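You operate a simulated robot arm through the tools that you are given. There is no shell and no other tool. Be economical: measure what you need, move in short steps, check, and stop when the job is done.

You are at the controls of a simulated two-armed robot. One attempt, no reset.

JOB
Pick up the white pipe tape roll with one hand, pass it to the other hand and put it on the fuel bench top.

Only the result counts: the job must be done as asked and must still hold three seconds after the hand-in. Knocking over, shifting, dropping, spilling or breaking anything else fails it.

ROBOT AND FRAMES
Two 6-joint arms with two-finger parallel grippers on one trunk, on a base that drives. Base frame: it is fixed to the floor where the robot stands at the start and does not move with it; the origin is under the middle of the robot, x ahead of it, y to its left, z up. Lengths are in mm, angles in degrees, forces in N, time in s.
The left shoulder is at the start at [280, 185, 980], the right one opposite. With the tool pointing down near the work surface each hand reaches from about 560 to 940 mm from the robot's upright axis, wherever it stands, measured 20 degrees to its own side. Places, roughly: fuel bench top [-2500, -1300, 600]. Payload 1.57 kg a hand.
Tool frame (each hand has its own): the origin (TCP) lies between the finger pads and is the grasp point; the fingertips stand 30 mm ahead of it; z points along the fingers, y is the line along which they close. The gripper opens to 80 mm. The fingers are 17 mm wide and 12 mm thick; the gripper's body (40 by 82 mm) begins 80 mm behind the TCP.
Orientation is that of the tool frame in the base frame, as [roll, pitch, yaw] about the fixed x, y, z axes, in that order (R = Rz(yaw) Ry(pitch) Rx(roll)). With the fingers straight down and closing along the base's y, the tool's x points along the base's -x, its y along +y and its z along -z.

CONTROLS
- The arms move only by the tool apply_moves. It takes "left_targets", "right_targets" or both (then of equal length, played together; a hand with none holds still); each is a list of rows, each a list of 6 numbers: the shift along the tool's x, y, z in units of 300 mm (1.0 is 300 mm), then the turn, a rotation vector about the tool's x, y, z in units of 120 degrees (1.0 is 120 degrees). In form: [[x, y, z, wx, wy, wz], ...]. A call has 1 to 20 rows; each row is the pose to reach, as a shift and turn from the pose commanded when the call began, along the tool's axes at that moment. "left_grip" and "right_grip" are, for a hand that has rows, the finger opening in mm, from 0 to 80, set as the call begins (left out, the last holds). A call with a number of a shift or a turn outside -1 to 1 is refused whole. A row lasts 0.2 s, in which the tool goes at most 50 mm and 8.6 degrees; a call with a longer step from one row to the next is refused whole, and so is a gripper value outside its range. Where a pose cannot be reached the arm comes as near as it can. A force on the tool above 40 N (or 10 N above the force at the start of the call, whichever is more), or a blocked arm, ends the call early, and 0.2 s more pass. The fingers move at their own pace (about 153 mm/s each) and stop on an object; they squeeze with about 42 N. The grip force told is the motor's: it shows also when the fingers shut on nothing. Time passes only in rows, and 0.2 s behind the last, so rows that repeat a pose let the fingers close. It gives the time, the measured TCP pose, the force on the tool (base axes), the opening and the grip force at its end, in the units of the frame above (readings bear some noise), with the torque about the TCP (base axes, N m) and any sound that the robot's microphone picked up.
- Cameras (640 x 400 px; columns grow to the right, rows downward): "scene" is now at [232.4, 41.1, 1429.5]; the picture's right is [0.49, -0.87, 0.00], its down [-0.59, -0.33, -0.74] and it looks along [0.64, 0.36, -0.67] (base axes); focal length 278 px, centre (320, 200). "left" rides on the left gripper at [72, 7, -122] in its tool frame; the picture's right is [-0.09, 1.00, 0.00], its down [-0.84, -0.08, -0.54] and it looks along [-0.54, -0.05, 0.84] (tool axes); focal length 238 px, centre (320, 200). "right" rides on the right gripper at [72, -7, -122] in its tool frame; the picture's right is [0.09, 1.00, 0.00], its down [-0.84, 0.08, -0.54] and it looks along [-0.54, 0.05, 0.84] (tool axes); focal length 238 px, centre (320, 200). There is no depth. A picture from a camera that has moved, and an enlarged one, comes with that camera's place and axes in the base frame and with its lens.
- get_image(camera): a new picture of that camera. It takes no simulated time.
- lift_body(by): slides the trunk up (or, below 0, down) by that many mm; the arms and the scene camera ride with it, the base frame stays. It gives what a move gives, with no picture.
- drive_base(legs): drives the robot by 1 to 6 legs, each [ahead, turn to the left] in mm and degrees, along the robot's own axes; the way and the turn of a leg run together, so that a leg with both is an arc; at most 1500 mm and 180 degrees a leg. The arms and the cameras ride along, it lands a little off, and it stops where it bumps. It gives what a move gives.
- pan_tilt(pan, tilt): turns the head with the scene camera to pan (to the left, within 86 degrees either way) and tilt (down, from -29 to 69), counted from straight ahead of the robot. It gives what a move gives.
- inspect(camera, box): a new picture of the part [left, top, right, bottom] of that camera's present view, enlarged. It takes no simulated time.
- sign_off(): hands the job in; it is judged then, once.

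Work in short steps. Places have to be worked out from the pictures, the camera data and where the tool is seen: move nearer, look again, correct. Check each grasp and each placing, and mend what went wrong. You have 120 turns and 108 pictures in all, those below and enlarged ones among them. Open the grippers and draw the arms clear of the work before you hand the job in, unless the task says otherwise; then end with one line.

The tools are called as a command line: name --argument value ..., lists and objects as JSON in quotes. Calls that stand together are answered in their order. apply_moves: Moves the arms, as the interface text tells. Its arguments: {"type":"object","properties":{"left_targets":{"type":"array","items":{"type":"array","items":{"type":"number"}}},"left_grip":{"type":"number"},"right_targets":{"type":"array","items":{"type":"array","items":{"type":"number"}}},"right_grip":{"type":"number"}},"required":[]} The other tools are called the same way: lift_body (by) slides the trunk up or down; drive_base (legs) drives the base; pan_tilt (pan, tilt) turns the head that bears the scene camera; get_image (camera) takes a picture; inspect (camera, box) takes an enlarged picture of a part of a camera's view; sign_off () hands the job in.

At the start:

```text
time: 0.0
left_tcp_pos: [492.8, 358.5, 1210.6]
left_tcp_rot: [-180.0, 0.1, 180.0]
left_contact_force: [0.5, 0.0, 0.4]
left_wrist_torque: [-0.01, 0.01, 0.04]
left_grip_width: 80.1
left_gripper_force: 0.1
right_tcp_pos: [600.2, -103.8, 1035.9]
right_tcp_rot: [179.9, 0.0, -179.9]
right_contact_force: [1.0, -0.2, -0.3]
right_wrist_torque: [0.01, 0.01, 0.02]
right_grip_width: 79.9
right_gripper_force: 0.0
trunk travel left (down, up): [-675.0, 315.0]
robot x, y, heading: [-1.3, -2.1, 0.2]
head pan, tilt: [29.5, 42.3]
```

scene: 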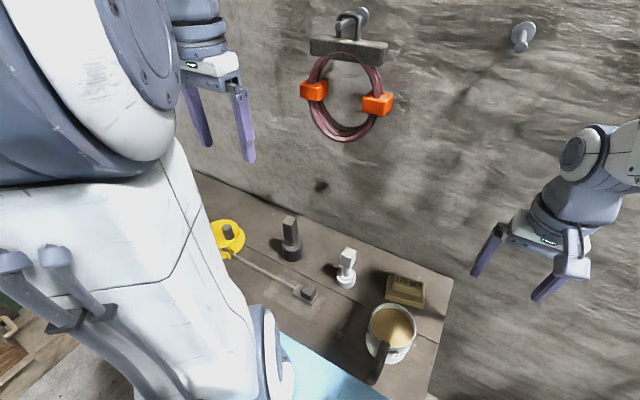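
right: 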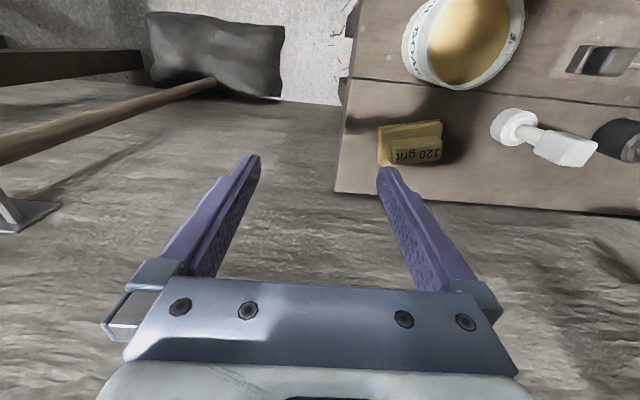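
left: 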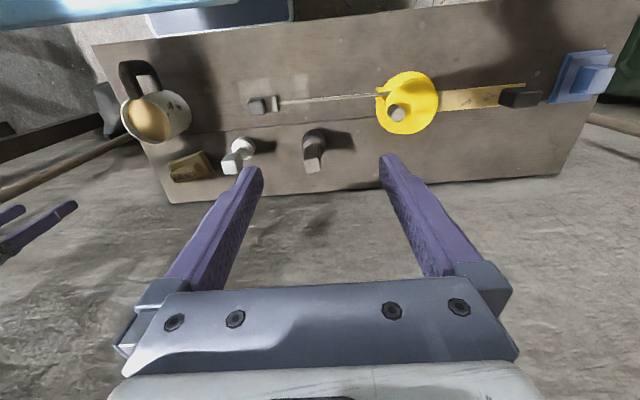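

The pictures show a bench ahead with several small items; the white piece may be the tape roll. I enlarge the views to make it out.

inspect --camera "scene" --box '[190, 190, 460, 390]'

inspect --camera "left" --box '[90, 40, 350, 210]'

```text
2.00 times, centred on (325, 290) of scene
camera zoom: at [232.4, 41.1, 1429.5], right [0.49, -0.87, 0.0], down [-0.59, -0.33, -0.74], along [0.64, 0.36, -0.67], focal length 556 px, centre (310, 20)
```

zoom: 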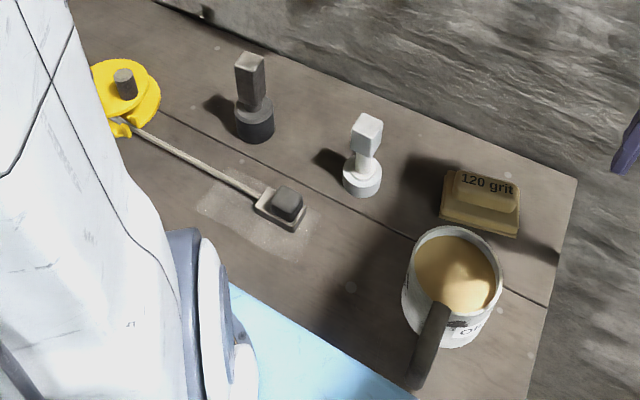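

```text
2.35 times, centred on (220, 125) of left
camera zoom: at [421.9, 364.6, 1333.0], right [0.09, 1.0, 0.0], down [0.84, -0.08, 0.54], along [0.54, -0.05, -0.84], focal length 561 px, centre (555, 376)
```

zoom: 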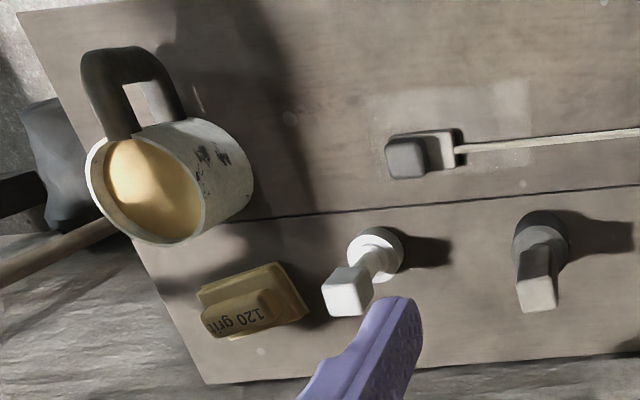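

The white object (disc base, stem, block head) triangulates to about [597, 173], base z≈805, top≈915. I take the left hand above it, staying high, for a closer look.

apply_moves --left_targets '[[-0.05, -0.1, 0.08, 0, 0, 0], [-0.11, -0.2, 0.17, 0, 0, 0], [-0.17, -0.3, 0.25, 0, 0, 0], [-0.22, -0.4, 0.34, 0, 0, 0], [-0.28, -0.5, 0.42, 0, 0, 0], [-0.32, -0.58, 0.5, 0, 0, 0], [-0.32, -0.62, 0.53, 0, 0, 0]]'

get_image --camera "left"

get_image --camera "right"

get_image --camera "scene"

```text
time: 1.6
left_tcp_pos: [592.6, 170.6, 1051.9]
left_tcp_rot: [180.0, 0.0, -179.9]
left_contact_force: [-1.1, 0.3, 0.8]
left_wrist_torque: [0.05, 0.0, -0.02]
left_grip_width: 80.0
left_gripper_force: 0.1
right_tcp_pos: [600.4, -104.5, 1035.6]
right_tcp_rot: [-180.0, 0.0, -179.9]
right_contact_force: [-0.1, -0.2, -0.1]
right_wrist_torque: [0.0, 0.0, 0.0]
right_grip_width: 80.1
right_gripper_force: 0.1
trunk travel left (down, up): [-675.0, 315.0]
robot x, y, heading: [-2.5, 0.4, 0.1]
head pan, tilt: [29.5, 42.3]
```

```text
102 pictures are left
camera left: at [520.8, 177.1, 1174.4], right [0.09, 1.0, 0.0], down [0.84, -0.08, 0.54], along [0.54, -0.05, -0.84], focal length 238 px, centre (320, 200)
```

left: 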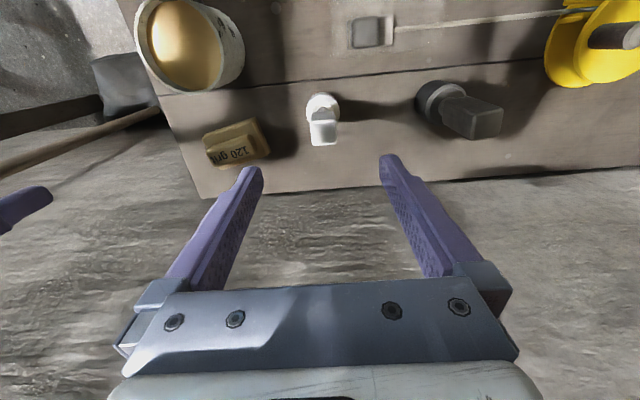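

```text
101 pictures are left
camera right: at [528.7, -111.0, 1157.5], right [-0.09, 1.0, 0.0], down [0.84, 0.08, 0.54], along [0.54, 0.05, -0.84], focal length 238 px, centre (320, 200)
```

right: 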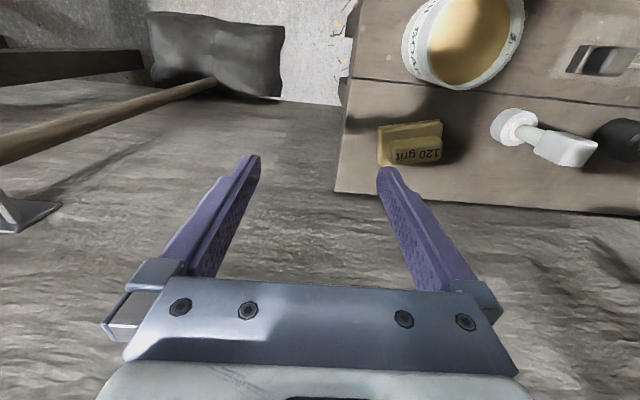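

```text
100 pictures are left
camera scene: at [232.4, 41.1, 1429.5], right [0.49, -0.87, 0.0], down [-0.59, -0.33, -0.74], along [0.64, 0.36, -0.67], focal length 278 px, centre (320, 200)
```

scene: 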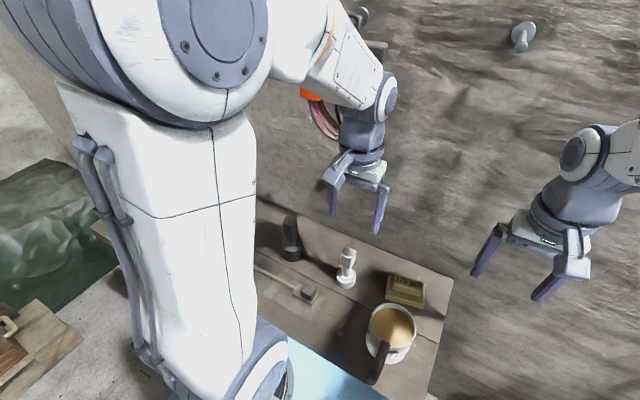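

The object stands upright at about [596, 173]. I enlarge it in the right and left views to measure the disc, stem and head.

inspect --camera "right" --box '[480, 90, 640, 190]'

inspect --camera "left" --box '[260, 70, 420, 170]'

inspect --camera "scene" --box '[280, 220, 440, 320]'

```text
4.00 times, centred on (560, 140) of right
camera zoom: at [528.7, -111.0, 1157.5], right [-0.09, 1.0, 0.0], down [0.84, 0.08, 0.54], along [0.54, 0.05, -0.84], focal length 953 px, centre (-640, 440)
```

zoom: 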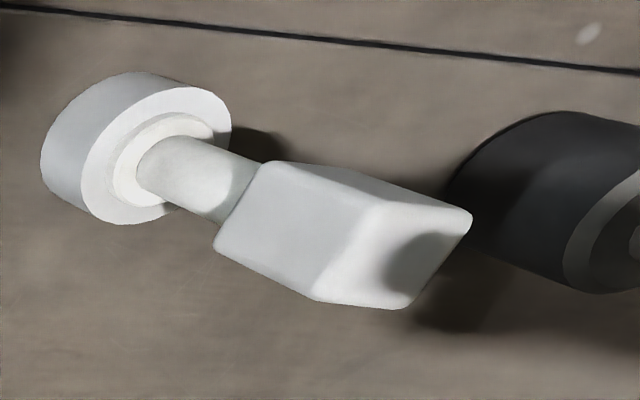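

```text
4.00 times, centred on (340, 120) of left
camera zoom: at [520.8, 177.1, 1174.4], right [0.09, 1.0, 0.0], down [0.84, -0.08, 0.54], along [0.54, -0.05, -0.84], focal length 953 px, centre (240, 520)
```

zoom: 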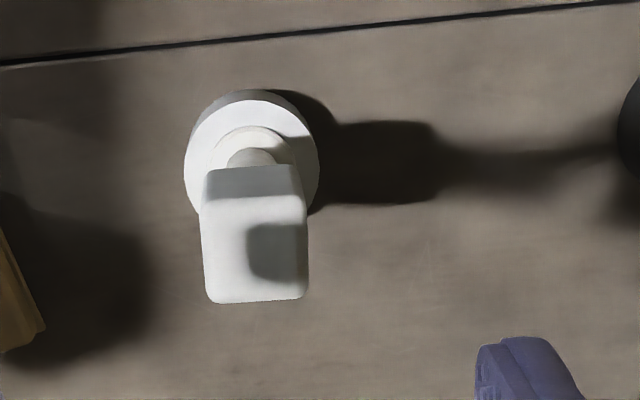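

```text
4.00 times, centred on (360, 270) of scene
camera zoom: at [232.4, 41.1, 1429.5], right [0.49, -0.87, 0.0], down [-0.59, -0.33, -0.74], along [0.64, 0.36, -0.67], focal length 1113 px, centre (160, -80)
```

zoom: 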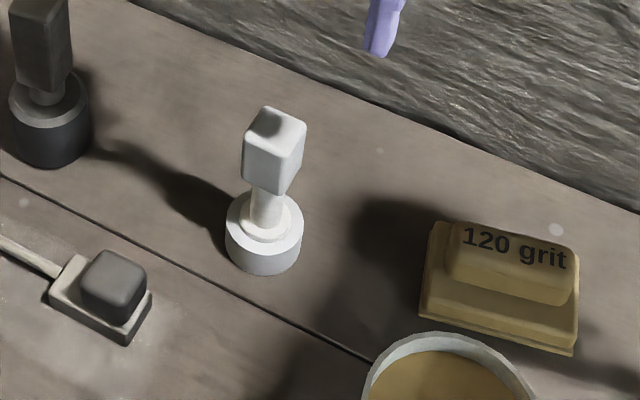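

Head about 27 mm wide and its top near z≈900 at [604, 174]. I descend to z≈955 with the left hand and look again before straddling it.

apply_moves --left_targets '[[-0.01, 0.005, 0.1, 0, 0, 0], [-0.03, 0.01, 0.22, 0, 0, 0], [-0.038, 0.011, 0.32, 0, 0, 0], [-0.038, 0.011, 0.32, 0, 0, 0]]'

get_image --camera "left"

get_image --camera "right"

inspect --camera "scene" --box '[280, 180, 440, 300]'

```text
time: 2.6
left_tcp_pos: [597.1, 177.1, 956.1]
left_tcp_rot: [180.0, 0.0, 179.9]
left_contact_force: [-0.4, 0.8, 0.4]
left_wrist_torque: [0.02, -0.01, 0.01]
left_grip_width: 79.9
left_gripper_force: 0.0
right_tcp_pos: [599.3, -103.9, 1035.5]
right_tcp_rot: [-180.0, -0.1, -180.0]
right_contact_force: [0.1, -0.9, 0.0]
right_wrist_torque: [0.0, 0.03, -0.02]
right_grip_width: 80.2
right_gripper_force: 0.0
trunk travel left (down, up): [-675.0, 315.0]
robot x, y, heading: [0.6, 0.3, -0.1]
head pan, tilt: [29.5, 42.3]
```

```text
96 pictures are left
camera left: at [526.8, 182.7, 1077.5], right [0.09, 1.0, 0.0], down [0.84, -0.08, 0.54], along [0.54, -0.05, -0.84], focal length 238 px, centre (320, 200)
```

left: 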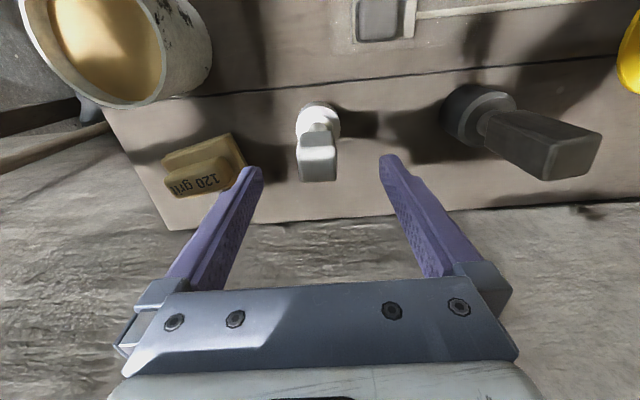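

```text
95 pictures are left
camera right: at [528.7, -111.0, 1157.5], right [-0.09, 1.0, 0.0], down [0.84, 0.08, 0.54], along [0.54, 0.05, -0.84], focal length 238 px, centre (320, 200)
```

right: 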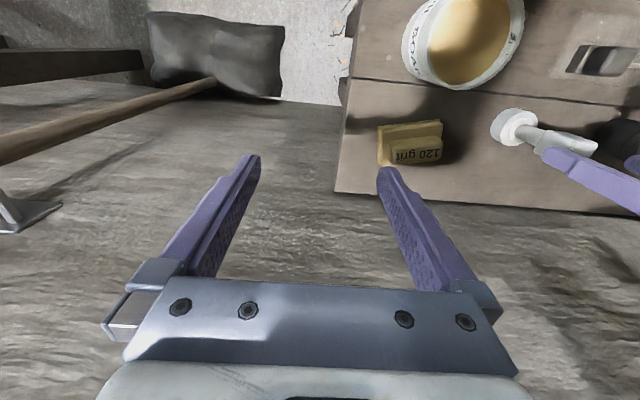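

```text
3.33 times, centred on (360, 240) of scene
camera zoom: at [232.5, 41.1, 1429.4], right [0.49, -0.87, 0.0], down [-0.59, -0.33, -0.74], along [0.64, 0.36, -0.67], focal length 927 px, centre (187, 67)
```

zoom: 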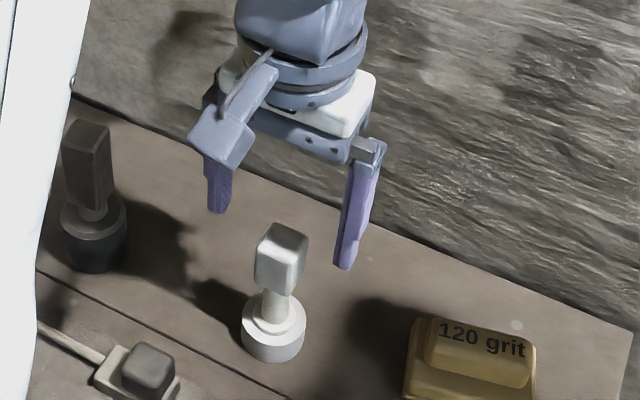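

Top of the head triangulates to about z≈908, x≈601, y≈174. I enlarge the left view for a more exact height of the disc and stem.

inspect --camera "left" --box '[240, 80, 400, 200]'

```text
3.33 times, centred on (320, 140) of left
camera zoom: at [526.8, 182.7, 1077.5], right [0.09, 1.0, 0.0], down [0.84, -0.08, 0.54], along [0.54, -0.05, -0.84], focal length 794 px, centre (320, 400)
```

zoom: 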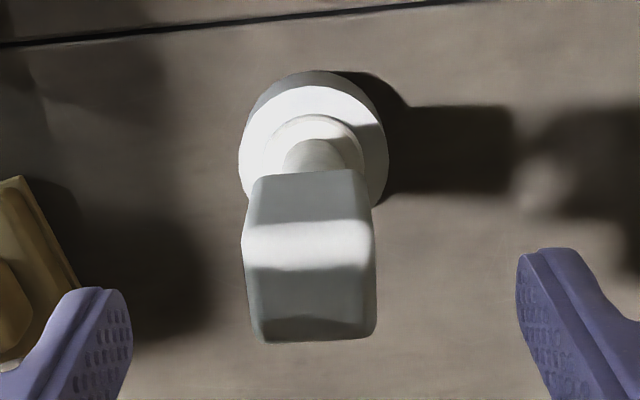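

Head spans z≈875–910 and is 30 mm wide; the stem is ≈818–875. I lower the left TCP to z≈898 around the head and close.

apply_moves --left_targets '[[-0.013, -0.008, 0.1, 0, 0, 0], [-0.013, -0.008, 0.19, 0, 0, 0], [-0.013, -0.008, 0.19, 0, 0, 0]]'

inspect --camera "left" --box '[200, 80, 440, 240]'

inspect --camera "scene" --box '[280, 200, 440, 320]'

```text
time: 3.4
left_tcp_pos: [603.4, 171.0, 898.7]
left_tcp_rot: [179.9, 0.0, 179.9]
left_contact_force: [-0.6, -0.1, 0.0]
left_wrist_torque: [-0.01, 0.03, 0.01]
left_grip_width: 79.8
left_gripper_force: 0.0
right_tcp_pos: [599.0, -104.3, 1035.4]
right_tcp_rot: [-179.9, 0.1, 180.0]
right_contact_force: [-0.8, 0.1, -0.4]
right_wrist_torque: [0.0, 0.03, 0.0]
right_grip_width: 79.9
right_gripper_force: 0.0
trunk travel left (down, up): [-675.0, 315.0]
robot x, y, heading: [1.6, 4.1, 0.1]
head pan, tilt: [29.5, 42.3]
```

```text
2.50 times, centred on (320, 160) of left
camera zoom: at [532.1, 177.5, 1019.4], right [0.09, 1.0, 0.0], down [0.84, -0.08, 0.54], along [0.54, -0.05, -0.84], focal length 596 px, centre (320, 300)
```

zoom: 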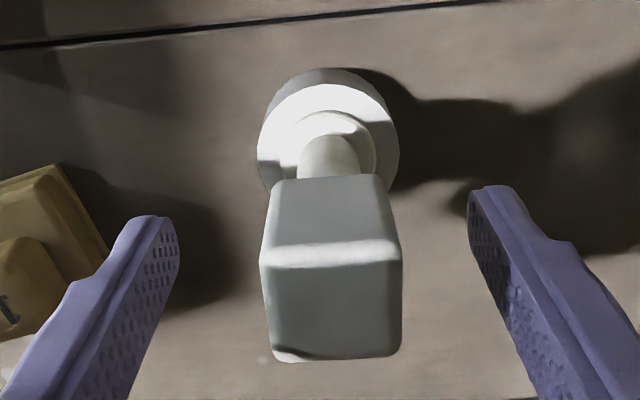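

```text
3.33 times, centred on (360, 260) of scene
camera zoom: at [232.5, 41.1, 1429.4], right [0.49, -0.87, 0.0], down [-0.59, -0.33, -0.74], along [0.64, 0.36, -0.67], focal length 927 px, centre (187, 0)
```

zoom: 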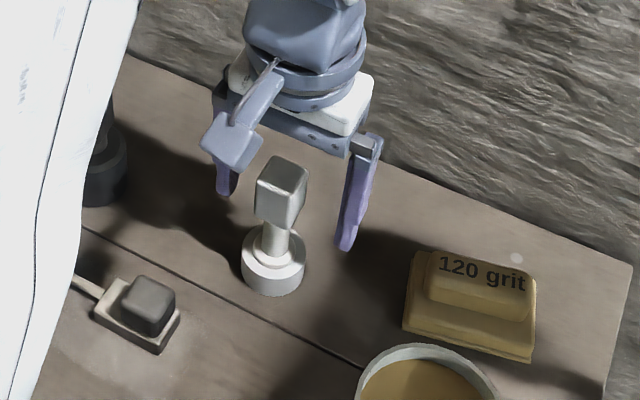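

Head is centred in x and about 2.5 mm left of the TCP in y. I correct that and close the left gripper.

apply_moves --left_targets '[[0, 0.008, 0, 0, 0, 0], [0, 0.008, 0, 0, 0, 0]]'

apply_moves --left_targets '[[0, 0, 0, 0, 0, 0], [0, 0, 0, 0, 0, 0], [0, 0, 0, 0, 0, 0]]' --left_grip 10

inspect --camera "left" --box '[200, 80, 440, 240]'

```text
time: 4.0
left_tcp_pos: [602.4, 174.2, 899.3]
left_tcp_rot: [179.9, 0.0, -179.9]
left_contact_force: [0.7, -0.4, 0.4]
left_wrist_torque: [0.01, 0.01, 0.05]
left_grip_width: 79.9
left_gripper_force: 0.1
right_tcp_pos: [599.2, -104.1, 1034.9]
right_tcp_rot: [-180.0, -0.1, -180.0]
right_contact_force: [0.5, -0.5, 0.2]
right_wrist_torque: [0.04, 0.01, -0.01]
right_grip_width: 79.8
right_gripper_force: 0.0
trunk travel left (down, up): [-675.0, 315.0]
robot x, y, heading: [-0.4, -0.3, 0.3]
head pan, tilt: [29.5, 42.3]
```

```text
time: 4.8
left_tcp_pos: [602.3, 172.3, 898.2]
left_tcp_rot: [-179.9, -0.1, -180.0]
left_contact_force: [0.6, -1.4, 0.9]
left_wrist_torque: [-0.08, -0.02, 0.04]
left_grip_width: 29.9
left_gripper_force: 39.6
right_tcp_pos: [600.8, -104.2, 1035.4]
right_tcp_rot: [-179.9, 0.0, 180.0]
right_contact_force: [-0.1, 0.0, -0.1]
right_wrist_torque: [0.0, -0.02, -0.01]
right_grip_width: 79.8
right_gripper_force: 0.2
trunk travel left (down, up): [-675.0, 315.0]
robot x, y, heading: [-0.5, -0.9, 0.2]
head pan, tilt: [29.5, 42.3]
```

```text
2.50 times, centred on (320, 160) of left
camera zoom: at [531.8, 180.0, 1020.7], right [0.09, 1.0, 0.0], down [0.84, -0.08, 0.54], along [0.54, -0.05, -0.84], focal length 596 px, centre (320, 300)
```

zoom: 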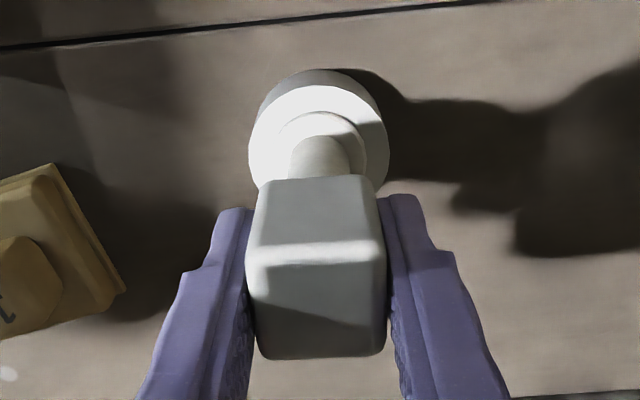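

Gripped at 29.9 mm with 40 N. I lift it straight up 180 mm.

apply_moves --left_targets '[[0, 0, -0.05, 0, 0, 0], [0, 0, -0.15, 0, 0, 0], [0, 0, -0.3, 0, 0, 0], [0, 0, -0.45, 0, 0, 0], [0, 0, -0.6, 0, 0, 0], [0, 0, -0.6, 0, 0, 0]]'

get_image --camera "right"

get_image --camera "scene"

```text
time: 6.2
left_tcp_pos: [603.9, 174.8, 1075.9]
left_tcp_rot: [-180.0, 0.0, 180.0]
left_contact_force: [-0.8, -0.7, -0.9]
left_wrist_torque: [0.02, 0.02, 0.01]
left_grip_width: 29.9
left_gripper_force: 39.3
right_tcp_pos: [599.3, -104.0, 1035.8]
right_tcp_rot: [-180.0, 0.0, 179.9]
right_contact_force: [-0.8, -0.2, 1.1]
right_wrist_torque: [-0.02, 0.03, 0.03]
right_grip_width: 80.0
right_gripper_force: 0.1
trunk travel left (down, up): [-675.0, 315.0]
robot x, y, heading: [-4.7, -1.2, 0.0]
head pan, tilt: [29.5, 42.3]
```

```text
89 pictures are left
camera right: at [528.6, -111.0, 1157.6], right [-0.09, 1.0, 0.0], down [0.84, 0.08, 0.54], along [0.54, 0.05, -0.84], focal length 238 px, centre (320, 200)
```

right: 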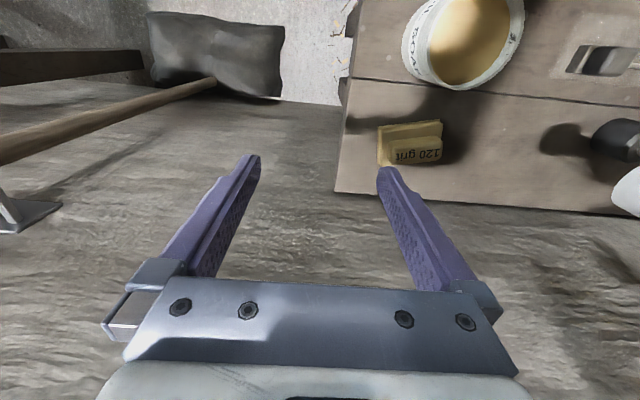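

```text
88 pictures are left
camera scene: at [232.3, 41.1, 1429.5], right [0.49, -0.87, 0.0], down [-0.59, -0.33, -0.74], along [0.64, 0.36, -0.67], focal length 278 px, centre (320, 200)
```

scene: 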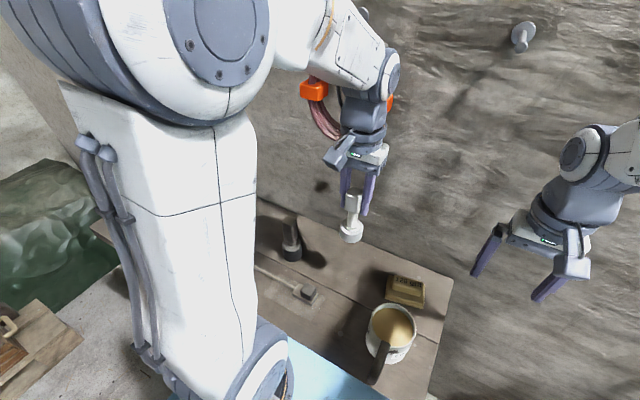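

The roll is held upright and clear. Before driving, I look to both sides to know the surroundings.

pan_tilt --pan -86 --tilt 25

get_image --camera "scene"

pan_tilt --pan 86 --tilt 25

get_image --camera "scene"

```text
time: 8.1
left_tcp_pos: [603.5, 175.7, 1076.1]
left_tcp_rot: [-180.0, 0.1, -180.0]
left_contact_force: [0.1, -0.1, -1.0]
left_wrist_torque: [-0.03, 0.0, 0.03]
left_grip_width: 29.7
left_gripper_force: 39.2
right_tcp_pos: [599.8, -104.6, 1034.7]
right_tcp_rot: [180.0, 0.0, -180.0]
right_contact_force: [0.8, -0.1, -0.7]
right_wrist_torque: [0.0, 0.01, 0.02]
right_grip_width: 80.0
right_gripper_force: 0.0
trunk travel left (down, up): [-675.0, 315.0]
robot x, y, heading: [-1.9, 0.6, -0.1]
head pan, tilt: [-85.9, 25.0]
```

```text
87 pictures are left
camera scene: at [166.4, -91.9, 1456.2], right [-1.0, -0.07, 0.0], down [-0.03, 0.42, -0.91], along [0.06, -0.9, -0.42], focal length 278 px, centre (320, 200)
```

scene: 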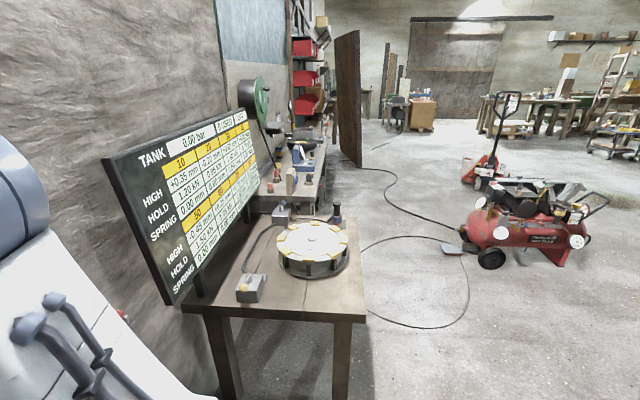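

```text
time: 10.7
left_tcp_pos: [603.6, 175.2, 1075.8]
left_tcp_rot: [-180.0, -0.1, -179.9]
left_contact_force: [-0.2, 0.1, -0.4]
left_wrist_torque: [0.03, -0.03, 0.01]
left_grip_width: 30.0
left_gripper_force: 39.3
right_tcp_pos: [599.7, -104.3, 1035.5]
right_tcp_rot: [-180.0, 0.1, 180.0]
right_contact_force: [0.0, 0.7, 0.4]
right_wrist_torque: [0.0, -0.03, 0.0]
right_grip_width: 80.0
right_gripper_force: 0.1
trunk travel left (down, up): [-675.0, 315.0]
robot x, y, heading: [-3.0, -0.2, 0.0]
head pan, tilt: [85.9, 25.0]
```

```text
86 pictures are left
camera scene: at [166.4, 91.9, 1456.2], right [1.0, -0.07, 0.0], down [-0.03, -0.42, -0.91], along [0.06, 0.9, -0.42], focal length 278 px, centre (320, 200)
```

scene: 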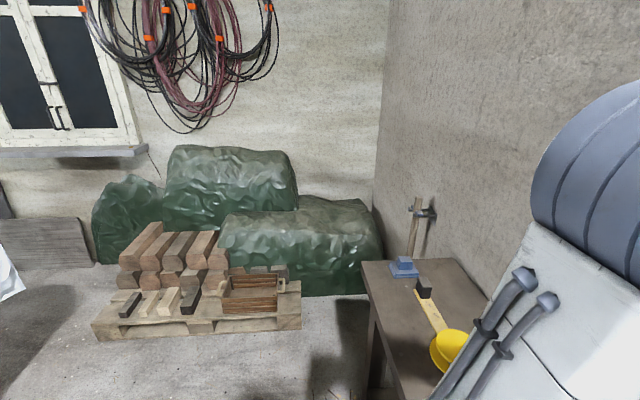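

Open floor on both sides; the fuel bench is behind me. I back up 350 mm from this bench, then turn left by 90° to see what is behind.

drive_base --legs '[[-350, 0]]'

drive_base --legs '[[0, 90]]'

get_image --camera "scene"

```text
time: 13.0
left_tcp_pos: [253.1, 179.7, 1076.1]
left_tcp_rot: [180.0, 0.0, -179.5]
left_contact_force: [0.6, 0.7, -2.2]
left_wrist_torque: [0.0, 0.02, 0.03]
left_grip_width: 29.9
left_gripper_force: 39.3
right_tcp_pos: [253.0, -100.2, 1035.6]
right_tcp_rot: [180.0, -0.1, -179.4]
right_contact_force: [-0.3, -0.3, -0.5]
right_wrist_torque: [0.02, 0.0, -0.03]
right_grip_width: 80.0
right_gripper_force: 0.0
trunk travel left (down, up): [-675.0, 315.0]
robot x, y, heading: [-352.0, -2.8, 0.7]
head pan, tilt: [85.9, 25.0]
```

```text
time: 17.2
left_tcp_pos: [-518.0, 605.3, 1076.3]
left_tcp_rot: [-179.9, 0.1, -90.7]
left_contact_force: [-0.4, 0.2, -1.0]
left_wrist_torque: [0.0, -0.01, 0.03]
left_grip_width: 30.1
left_gripper_force: 40.1
right_tcp_pos: [-238.0, 597.6, 1035.6]
right_tcp_rot: [-180.0, 0.1, -90.6]
right_contact_force: [0.3, -0.8, -0.6]
right_wrist_torque: [-0.02, -0.05, 0.0]
right_grip_width: 80.0
right_gripper_force: 0.0
trunk travel left (down, up): [-675.0, 315.0]
robot x, y, heading: [-346.4, -0.5, 89.4]
head pan, tilt: [85.9, 25.0]
```

```text
85 pictures are left
camera scene: at [-439.3, 165.8, 1456.2], right [0.08, 1.0, 0.0], down [0.42, -0.03, -0.91], along [-0.9, 0.07, -0.42], focal length 278 px, centre (320, 200)
```

scene: 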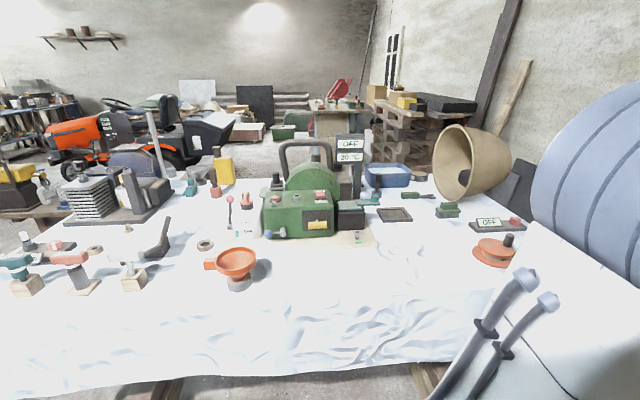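

A cloth-covered table lies behind; the fuel bench should be further left in this picture. I turn left 60° more and look straight ahead.

pan_tilt --pan 60 --tilt 20

drive_base --legs '[[0, 60]]'

get_image --camera "scene"

```text
time: 18.1
left_tcp_pos: [-516.7, 603.8, 1075.4]
left_tcp_rot: [-180.0, 0.0, -90.5]
left_contact_force: [-0.2, -0.1, -0.4]
left_wrist_torque: [0.0, -0.01, 0.0]
left_grip_width: 29.9
left_gripper_force: 39.5
right_tcp_pos: [-238.2, 596.8, 1035.1]
right_tcp_rot: [180.0, 0.0, -90.7]
right_contact_force: [-0.3, -0.6, 0.1]
right_wrist_torque: [0.03, 0.02, 0.02]
right_grip_width: 80.3
right_gripper_force: 0.0
trunk travel left (down, up): [-675.0, 315.0]
robot x, y, heading: [-347.2, -0.8, 89.5]
head pan, tilt: [60.0, 20.0]
```

```text
time: 21.2
left_tcp_pos: [-961.7, 141.4, 1075.3]
left_tcp_rot: [-179.9, 0.1, -29.3]
left_contact_force: [0.1, 0.4, -0.8]
left_wrist_torque: [-0.01, -0.03, 0.0]
left_grip_width: 29.7
left_gripper_force: 39.3
right_tcp_pos: [-820.6, 382.5, 1035.3]
right_tcp_rot: [180.0, 0.0, -29.3]
right_contact_force: [0.8, 0.4, 0.1]
right_wrist_torque: [0.03, 0.01, 0.01]
right_grip_width: 80.1
right_gripper_force: 0.1
trunk travel left (down, up): [-675.0, 315.0]
robot x, y, heading: [-349.8, 1.5, 150.6]
head pan, tilt: [60.0, 20.0]
```

```text
84 pictures are left
camera scene: at [-569.0, 28.9, 1464.3], right [-0.51, 0.86, 0.0], down [0.29, 0.17, -0.94], along [-0.81, -0.48, -0.34], focal length 278 px, centre (320, 200)
```

scene: 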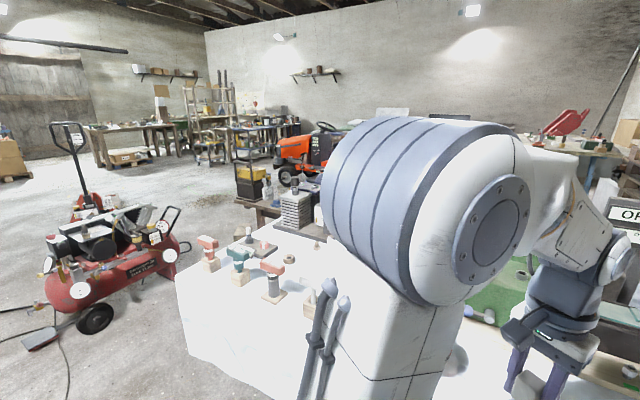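

The predicted place of the fuel bench projects to about (302, 203), where a brown low bench stands behind the cloth table. I zoom in on it.

inspect --camera "scene" --box '[200, 110, 360, 250]'

```text
2.86 times, centred on (280, 180) of scene
camera zoom: at [-569.0, 28.9, 1464.3], right [-0.51, 0.86, 0.0], down [0.29, 0.17, -0.94], along [-0.81, -0.48, -0.34], focal length 795 px, centre (434, 257)
```

zoom: 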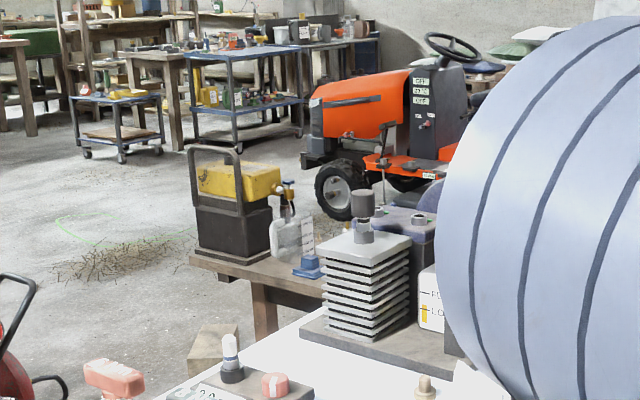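

The fuel bench's near edge runs at x≈-2200, y≈-1860…-750; the way there goes around the south end of the cloth table, with the compressor to its south. I raise the trunk for clearance and turn toward the way.

lift_body --by 250

drive_base --legs '[[0, 99]]'

pan_tilt --pan 0 --tilt 30

get_image --camera "scene"

```text
time: 23.8
left_tcp_pos: [-961.9, 141.2, 1326.2]
left_tcp_rot: [-180.0, 0.0, -29.3]
left_contact_force: [0.2, -0.5, -0.8]
left_wrist_torque: [-0.01, -0.01, 0.0]
left_grip_width: 30.1
left_gripper_force: 39.7
right_tcp_pos: [-820.2, 383.5, 1285.2]
right_tcp_rot: [180.0, 0.1, -29.3]
right_contact_force: [-0.6, -0.6, 0.1]
right_wrist_torque: [0.01, 0.02, -0.01]
right_grip_width: 79.9
right_gripper_force: 0.0
trunk travel left (down, up): [-925.0, 65.0]
robot x, y, heading: [-347.6, -0.2, 150.7]
head pan, tilt: [60.0, 20.0]
```

```text
time: 28.3
left_tcp_pos: [-404.8, -628.3, 1325.2]
left_tcp_rot: [180.0, 0.0, 68.7]
left_contact_force: [0.1, -1.0, -2.0]
left_wrist_torque: [-0.02, 0.01, 0.0]
left_grip_width: 29.6
left_gripper_force: 39.1
right_tcp_pos: [-663.9, -522.6, 1285.7]
right_tcp_rot: [179.9, 0.0, 68.6]
right_contact_force: [-0.5, 0.4, 0.2]
right_wrist_torque: [0.02, 0.01, -0.03]
right_grip_width: 80.0
right_gripper_force: 0.0
trunk travel left (down, up): [-925.0, 65.0]
robot x, y, heading: [-348.0, -4.8, -111.0]
head pan, tilt: [60.0, 20.0]
```

```text
time: 29.6
left_tcp_pos: [-406.2, -628.4, 1325.7]
left_tcp_rot: [-179.9, 0.0, 68.8]
left_contact_force: [0.0, 0.0, -0.6]
left_wrist_torque: [0.03, 0.0, 0.03]
left_grip_width: 30.0
left_gripper_force: 39.1
right_tcp_pos: [-664.4, -522.9, 1285.7]
right_tcp_rot: [180.0, 0.0, 68.8]
right_contact_force: [-0.1, -0.4, -0.6]
right_wrist_torque: [-0.02, 0.0, 0.04]
right_grip_width: 79.9
right_gripper_force: 0.0
trunk travel left (down, up): [-925.0, 65.0]
robot x, y, heading: [-349.1, 1.0, -111.2]
head pan, tilt: [0.0, 30.0]
```

```text
82 pictures are left
camera scene: at [-439.8, -235.5, 1698.2], right [-0.93, 0.36, 0.0], down [0.18, 0.47, -0.87], along [-0.31, -0.81, -0.5], focal length 278 px, centre (320, 200)
```

scene: 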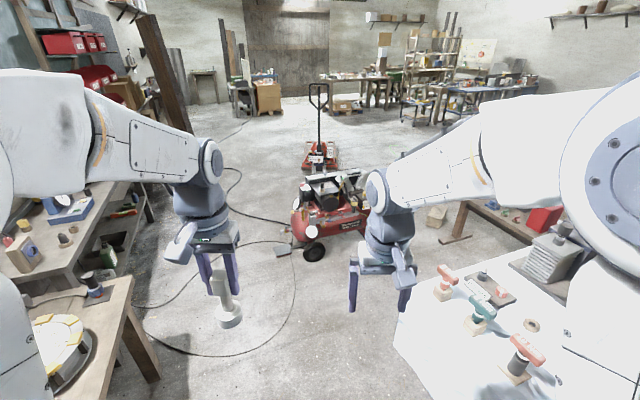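

I have a clear view. Handover plan: turn the right hand so that its fingers point to the robot's left, closing along its forward axis, camera up, just right of where I will bring the roll's stem.

apply_moves --right_targets '[[-0.01, -0.002, 0.004, -0.038, 0.038, 0.038], [-0.02, -0.004, 0.008, -0.077, 0.077, 0.077], [-0.03, -0.006, 0.012, -0.115, 0.115, 0.115], [-0.04, -0.008, 0.016, -0.154, 0.154, 0.154], [-0.05, -0.01, 0.02, -0.192, 0.192, 0.192], [-0.06, -0.012, 0.024, -0.231, 0.231, 0.231], [-0.07, -0.014, 0.028, -0.269, 0.269, 0.269], [-0.08, -0.016, 0.032, -0.308, 0.308, 0.308], [-0.09, -0.018, 0.036, -0.346, 0.346, 0.346], [-0.1, -0.02, 0.04, -0.385, 0.385, 0.385], [-0.11, -0.02, 0.044, -0.423, 0.423, 0.423], [-0.12, -0.02, 0.048, -0.462, 0.462, 0.462], [-0.13, -0.02, 0.05, -0.5, 0.5, 0.5], [-0.13, -0.02, 0.05, -0.539, 0.539, 0.539], [-0.13, -0.02, 0.05, -0.577, 0.577, 0.577], [-0.13, -0.02, 0.05, -0.577, 0.577, 0.577]]'

get_image --camera "scene"

get_image --camera "right"

```text
time: 33.0
left_tcp_pos: [-405.4, -628.6, 1325.5]
left_tcp_rot: [-179.9, 0.1, 68.8]
left_contact_force: [0.3, -0.1, -1.1]
left_wrist_torque: [0.0, -0.02, 0.0]
left_grip_width: 29.8
left_gripper_force: 38.6
right_tcp_pos: [-683.8, -557.0, 1270.2]
right_tcp_rot: [20.1, -90.0, 138.7]
right_contact_force: [-0.2, -0.2, 0.8]
right_wrist_torque: [0.0, -0.02, -0.03]
right_grip_width: 80.3
right_gripper_force: 0.0
trunk travel left (down, up): [-925.0, 65.0]
robot x, y, heading: [-346.8, -3.2, -111.2]
head pan, tilt: [0.0, 30.0]
```

```text
81 pictures are left
camera scene: at [-440.0, -235.5, 1698.2], right [-0.93, 0.36, 0.0], down [0.18, 0.47, -0.87], along [-0.31, -0.81, -0.5], focal length 278 px, centre (320, 200)
```

scene: 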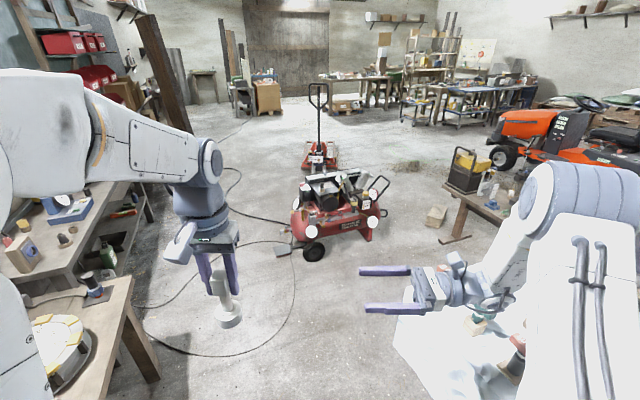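

```text
80 pictures are left
camera right: at [-794.8, -506.9, 1342.3], right [-0.36, -0.93, 0.09], down [-0.53, 0.12, -0.84], along [0.77, -0.35, -0.54], focal length 238 px, centre (320, 200)
```

right: 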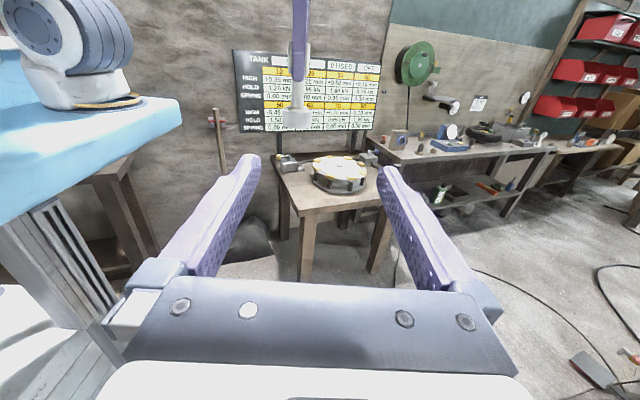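

The right hand now points to the left as planned. I bring the left hand (roll) toward it: 34 mm forward and 170 mm to the right, then look through the right camera.

apply_moves --left_targets '[[-0.02, -0.1, 0, 0, 0, 0], [-0.04, -0.2, 0, 0, 0, 0], [-0.06, -0.3, 0, 0, 0, 0], [-0.08, -0.42, 0, 0, 0, 0], [-0.113, -0.53, 0, 0, 0, 0], [-0.113, -0.567, 0, 0, 0, 0], [-0.113, -0.567, 0, 0, 0, 0]]'

get_image --camera "right"

inspect --camera "scene" --box '[200, 150, 520, 350]'

```text
time: 34.6
left_tcp_pos: [-577.9, -597.9, 1323.0]
left_tcp_rot: [180.0, -0.1, 68.7]
left_contact_force: [0.3, 0.1, -1.2]
left_wrist_torque: [0.0, 0.0, 0.01]
left_grip_width: 29.8
left_gripper_force: 39.7
right_tcp_pos: [-683.2, -557.6, 1270.4]
right_tcp_rot: [119.6, -90.0, 39.0]
right_contact_force: [-0.4, -0.2, 1.2]
right_wrist_torque: [-0.02, 0.01, -0.02]
right_grip_width: 80.1
right_gripper_force: 0.0
trunk travel left (down, up): [-925.0, 65.0]
robot x, y, heading: [-348.2, -6.2, -111.3]
head pan, tilt: [0.0, 30.0]
```

```text
79 pictures are left
camera right: at [-794.6, -506.8, 1342.4], right [-0.36, -0.93, 0.09], down [-0.53, 0.12, -0.84], along [0.76, -0.35, -0.54], focal length 238 px, centre (320, 200)
```

right: 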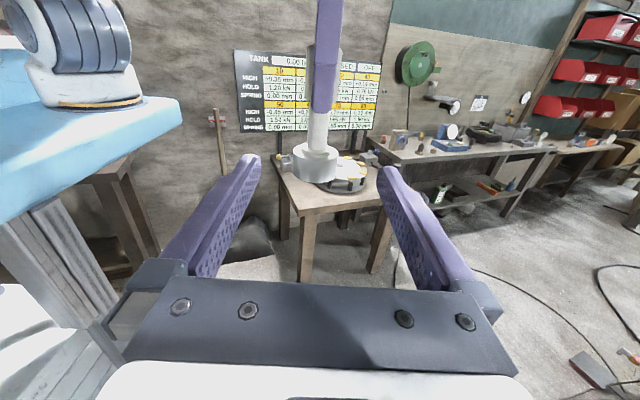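

```text
2.00 times, centred on (360, 250) of scene
camera zoom: at [-439.9, -235.4, 1698.2], right [-0.93, 0.36, 0.0], down [0.18, 0.47, -0.87], along [-0.31, -0.81, -0.5], focal length 556 px, centre (240, 100)
```

zoom: 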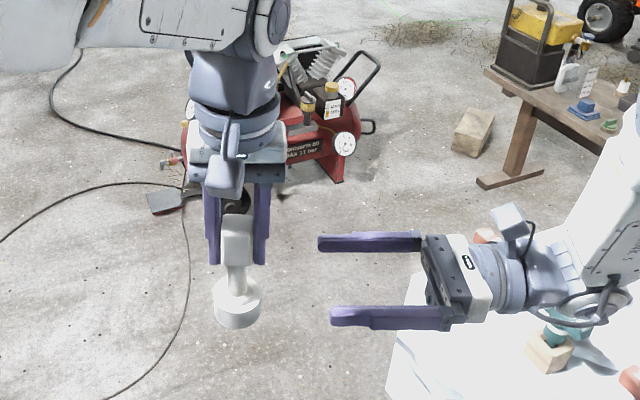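

The stem is free over z≈1255–1290 at the fingers' mid-plane, 113 mm ahead of the right TCP. I advance the right hand 108 mm with 2 mm up, then check.

apply_moves --right_targets '[[0.007, 0, 0.08, 0, 0, 0], [0.007, 0, 0.18, 0, 0, 0], [0.007, 0, 0.28, 0, 0, 0], [0.007, 0, 0.36, 0, 0, 0], [0.007, 0, 0.36, 0, 0, 0]]'

get_image --camera "right"

inspect --camera "scene" --box '[240, 190, 400, 330]'

```text
time: 35.8
left_tcp_pos: [-576.0, -598.5, 1322.9]
left_tcp_rot: [180.0, 0.0, 68.8]
left_contact_force: [0.4, -0.1, -1.2]
left_wrist_torque: [-0.02, 0.0, 0.02]
left_grip_width: 29.8
left_gripper_force: 39.7
right_tcp_pos: [-581.4, -596.9, 1273.0]
right_tcp_rot: [141.6, -89.9, 17.2]
right_contact_force: [-0.3, -0.3, -0.3]
right_wrist_torque: [0.01, 0.01, 0.03]
right_grip_width: 80.1
right_gripper_force: 0.0
trunk travel left (down, up): [-925.0, 65.0]
robot x, y, heading: [-350.7, -2.1, -111.5]
head pan, tilt: [0.0, 30.0]
```

```text
77 pictures are left
camera right: at [-692.3, -546.3, 1344.7], right [-0.36, -0.93, 0.09], down [-0.53, 0.12, -0.84], along [0.76, -0.35, -0.54], focal length 238 px, centre (320, 200)
```

right: 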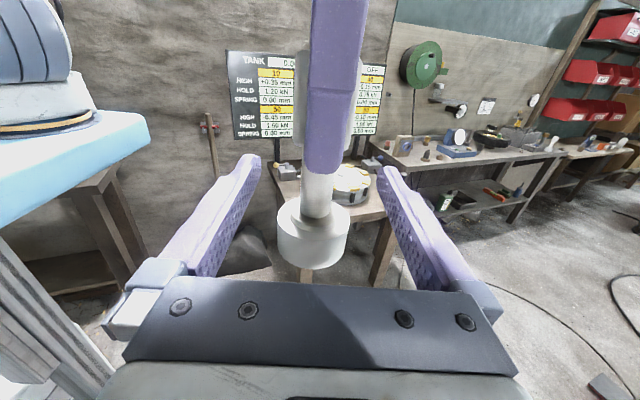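

```text
2.86 times, centred on (320, 260) of scene
camera zoom: at [-439.8, -235.6, 1698.2], right [-0.93, 0.36, 0.0], down [0.18, 0.47, -0.87], along [-0.31, -0.81, -0.5], focal length 795 px, centre (320, 29)
```

zoom: 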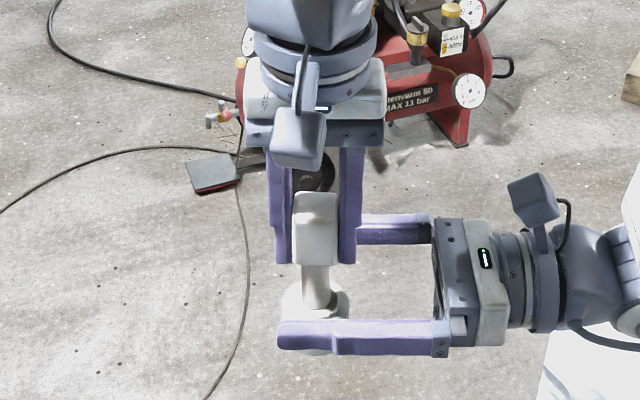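

The stem sits between the right fingers, about 1.5 mm to the left of centre. I make that small correction and close the right gripper.

apply_moves --right_targets '[[0, -0.005, 0, 0, 0, 0], [0, -0.005, 0, 0, 0, 0]]'

apply_moves --right_targets '[[0, 0, 0, 0, 0, 0], [0, 0, 0, 0, 0, 0], [0, 0, 0, 0, 0, 0]]' --right_grip 2

get_image --camera "right"

```text
time: 36.4
left_tcp_pos: [-576.2, -596.9, 1323.3]
left_tcp_rot: [180.0, 0.0, 68.6]
left_contact_force: [0.2, 0.9, -0.4]
left_wrist_torque: [0.01, 0.01, 0.0]
left_grip_width: 30.1
left_gripper_force: 39.7
right_tcp_pos: [-582.1, -593.6, 1272.6]
right_tcp_rot: [121.4, -90.0, 37.4]
right_contact_force: [0.3, -0.3, 0.5]
right_wrist_torque: [0.04, 0.0, 0.0]
right_grip_width: 80.1
right_gripper_force: 0.1
trunk travel left (down, up): [-925.0, 65.0]
robot x, y, heading: [-351.7, -1.7, -110.8]
head pan, tilt: [0.0, 30.0]
```

```text
time: 37.2
left_tcp_pos: [-575.1, -596.8, 1324.1]
left_tcp_rot: [-179.9, 0.0, 68.8]
left_contact_force: [0.1, 2.1, -2.3]
left_wrist_torque: [-0.54, -0.13, -0.02]
left_grip_width: 30.1
left_gripper_force: 38.8
right_tcp_pos: [-581.5, -594.2, 1272.0]
right_tcp_rot: [150.5, -89.9, 8.2]
right_contact_force: [0.2, -2.4, 1.8]
right_wrist_torque: [0.62, 0.1, 0.03]
right_grip_width: 18.5
right_gripper_force: 32.9
trunk travel left (down, up): [-925.0, 65.0]
robot x, y, heading: [-349.6, 3.6, -111.5]
head pan, tilt: [0.0, 30.0]
```

```text
75 pictures are left
camera right: at [-692.3, -544.2, 1344.2], right [-0.36, -0.93, 0.09], down [-0.53, 0.12, -0.84], along [0.76, -0.35, -0.54], focal length 238 px, centre (320, 200)
```

right: 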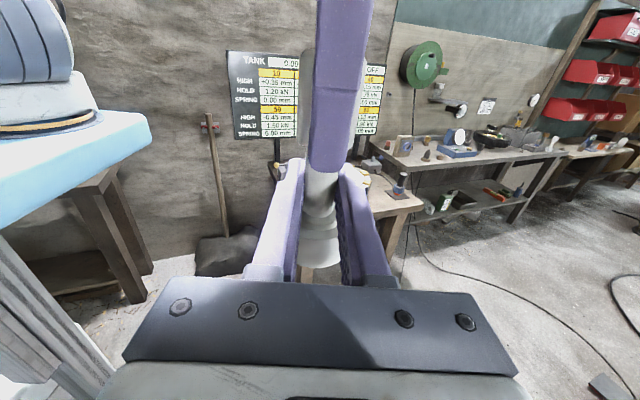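

Right hand holds the stem (18.5 mm, 33 N). I hold a moment, then open the left gripper.

apply_moves --right_targets '[[0, 0, 0, 0, 0, 0], [0, 0, 0, 0, 0, 0]]'

apply_moves --left_targets '[[0, 0, 0, 0, 0, 0], [0, 0, 0, 0, 0, 0], [0, 0, 0, 0, 0, 0]]' --left_grip 75

inspect --camera "scene" --box '[240, 190, 400, 330]'

```text
time: 37.8
left_tcp_pos: [-576.9, -597.2, 1324.1]
left_tcp_rot: [179.9, 0.0, 68.7]
left_contact_force: [2.0, 3.5, -0.3]
left_wrist_torque: [-0.27, 0.4, 0.02]
left_grip_width: 30.0
left_gripper_force: 39.3
right_tcp_pos: [-582.0, -594.0, 1271.7]
right_tcp_rot: [123.1, -89.9, 35.8]
right_contact_force: [-0.2, -2.9, 0.3]
right_wrist_torque: [0.4, -0.5, -0.04]
right_grip_width: 18.7
right_gripper_force: 32.3
trunk travel left (down, up): [-925.0, 65.0]
robot x, y, heading: [-349.6, -0.8, -111.2]
head pan, tilt: [0.0, 30.0]
```

```text
time: 38.6
left_tcp_pos: [-575.8, -596.4, 1323.4]
left_tcp_rot: [-179.9, 0.1, 68.7]
left_contact_force: [0.8, 0.4, 0.1]
left_wrist_torque: [-0.02, -0.01, 0.0]
left_grip_width: 74.9
left_gripper_force: 0.1
right_tcp_pos: [-581.5, -593.9, 1271.3]
right_tcp_rot: [122.5, -89.9, 36.3]
right_contact_force: [0.1, 1.2, 0.5]
right_wrist_torque: [0.0, 0.02, -0.02]
right_grip_width: 18.6
right_gripper_force: 32.7
trunk travel left (down, up): [-925.0, 65.0]
robot x, y, heading: [-348.5, -2.8, -111.3]
head pan, tilt: [0.0, 30.0]
```

```text
2.86 times, centred on (320, 260) of scene
camera zoom: at [-439.9, -235.5, 1698.2], right [-0.93, 0.36, 0.0], down [0.18, 0.47, -0.87], along [-0.31, -0.81, -0.5], focal length 795 px, centre (320, 29)
```

zoom: 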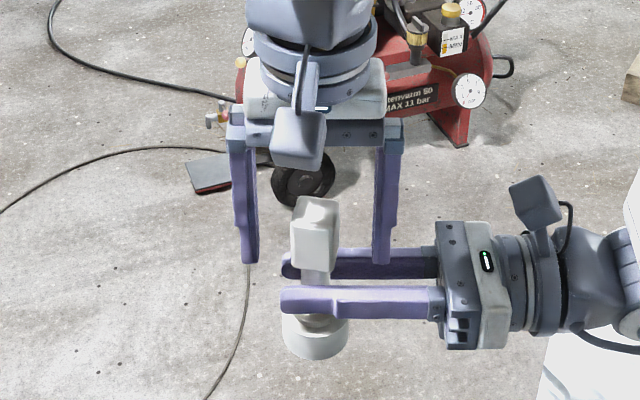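

The right hand holds the roll alone, upright. I raise the left hand clear and take it back to its own side.

apply_moves --left_targets '[[0, 0, -0.1, 0, 0, 0], [0, 0, -0.22, 0, 0, 0], [0, 0, -0.33, 0, 0, 0], [0.02, 0.12, -0.36, 0, 0, 0], [0.05, 0.27, -0.36, 0, 0, 0], [0.1, 0.42, -0.36, 0, 0, 0], [0.15, 0.56, -0.36, 0, 0, 0], [0.2, 0.7, -0.36, 0, 0, 0], [0.25, 0.84, -0.36, 0, 0, 0], [0.25, 0.84, -0.36, 0, 0, 0]]'

get_image --camera "scene"

```text
time: 40.8
left_tcp_pos: [-314.8, -620.8, 1435.2]
left_tcp_rot: [180.0, 0.0, 68.7]
left_contact_force: [0.5, 0.4, 0.3]
left_wrist_torque: [-0.01, 0.02, 0.0]
left_grip_width: 75.0
left_gripper_force: 0.0
right_tcp_pos: [-582.2, -594.8, 1272.1]
right_tcp_rot: [127.2, -90.0, 31.7]
right_contact_force: [0.4, 1.0, 0.5]
right_wrist_torque: [0.04, 0.01, 0.01]
right_grip_width: 18.8
right_gripper_force: 33.4
trunk travel left (down, up): [-925.0, 65.0]
robot x, y, heading: [-348.0, -2.6, -111.2]
head pan, tilt: [0.0, 30.0]
```

```text
73 pictures are left
camera scene: at [-439.7, -235.5, 1698.2], right [-0.93, 0.36, 0.0], down [0.18, 0.47, -0.87], along [-0.31, -0.81, -0.5], focal length 278 px, centre (320, 200)
```

scene: 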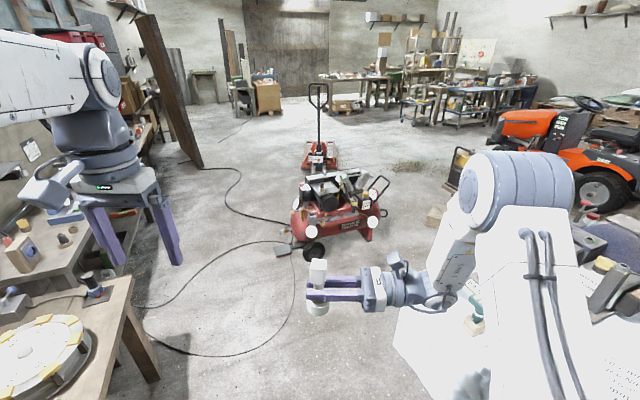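

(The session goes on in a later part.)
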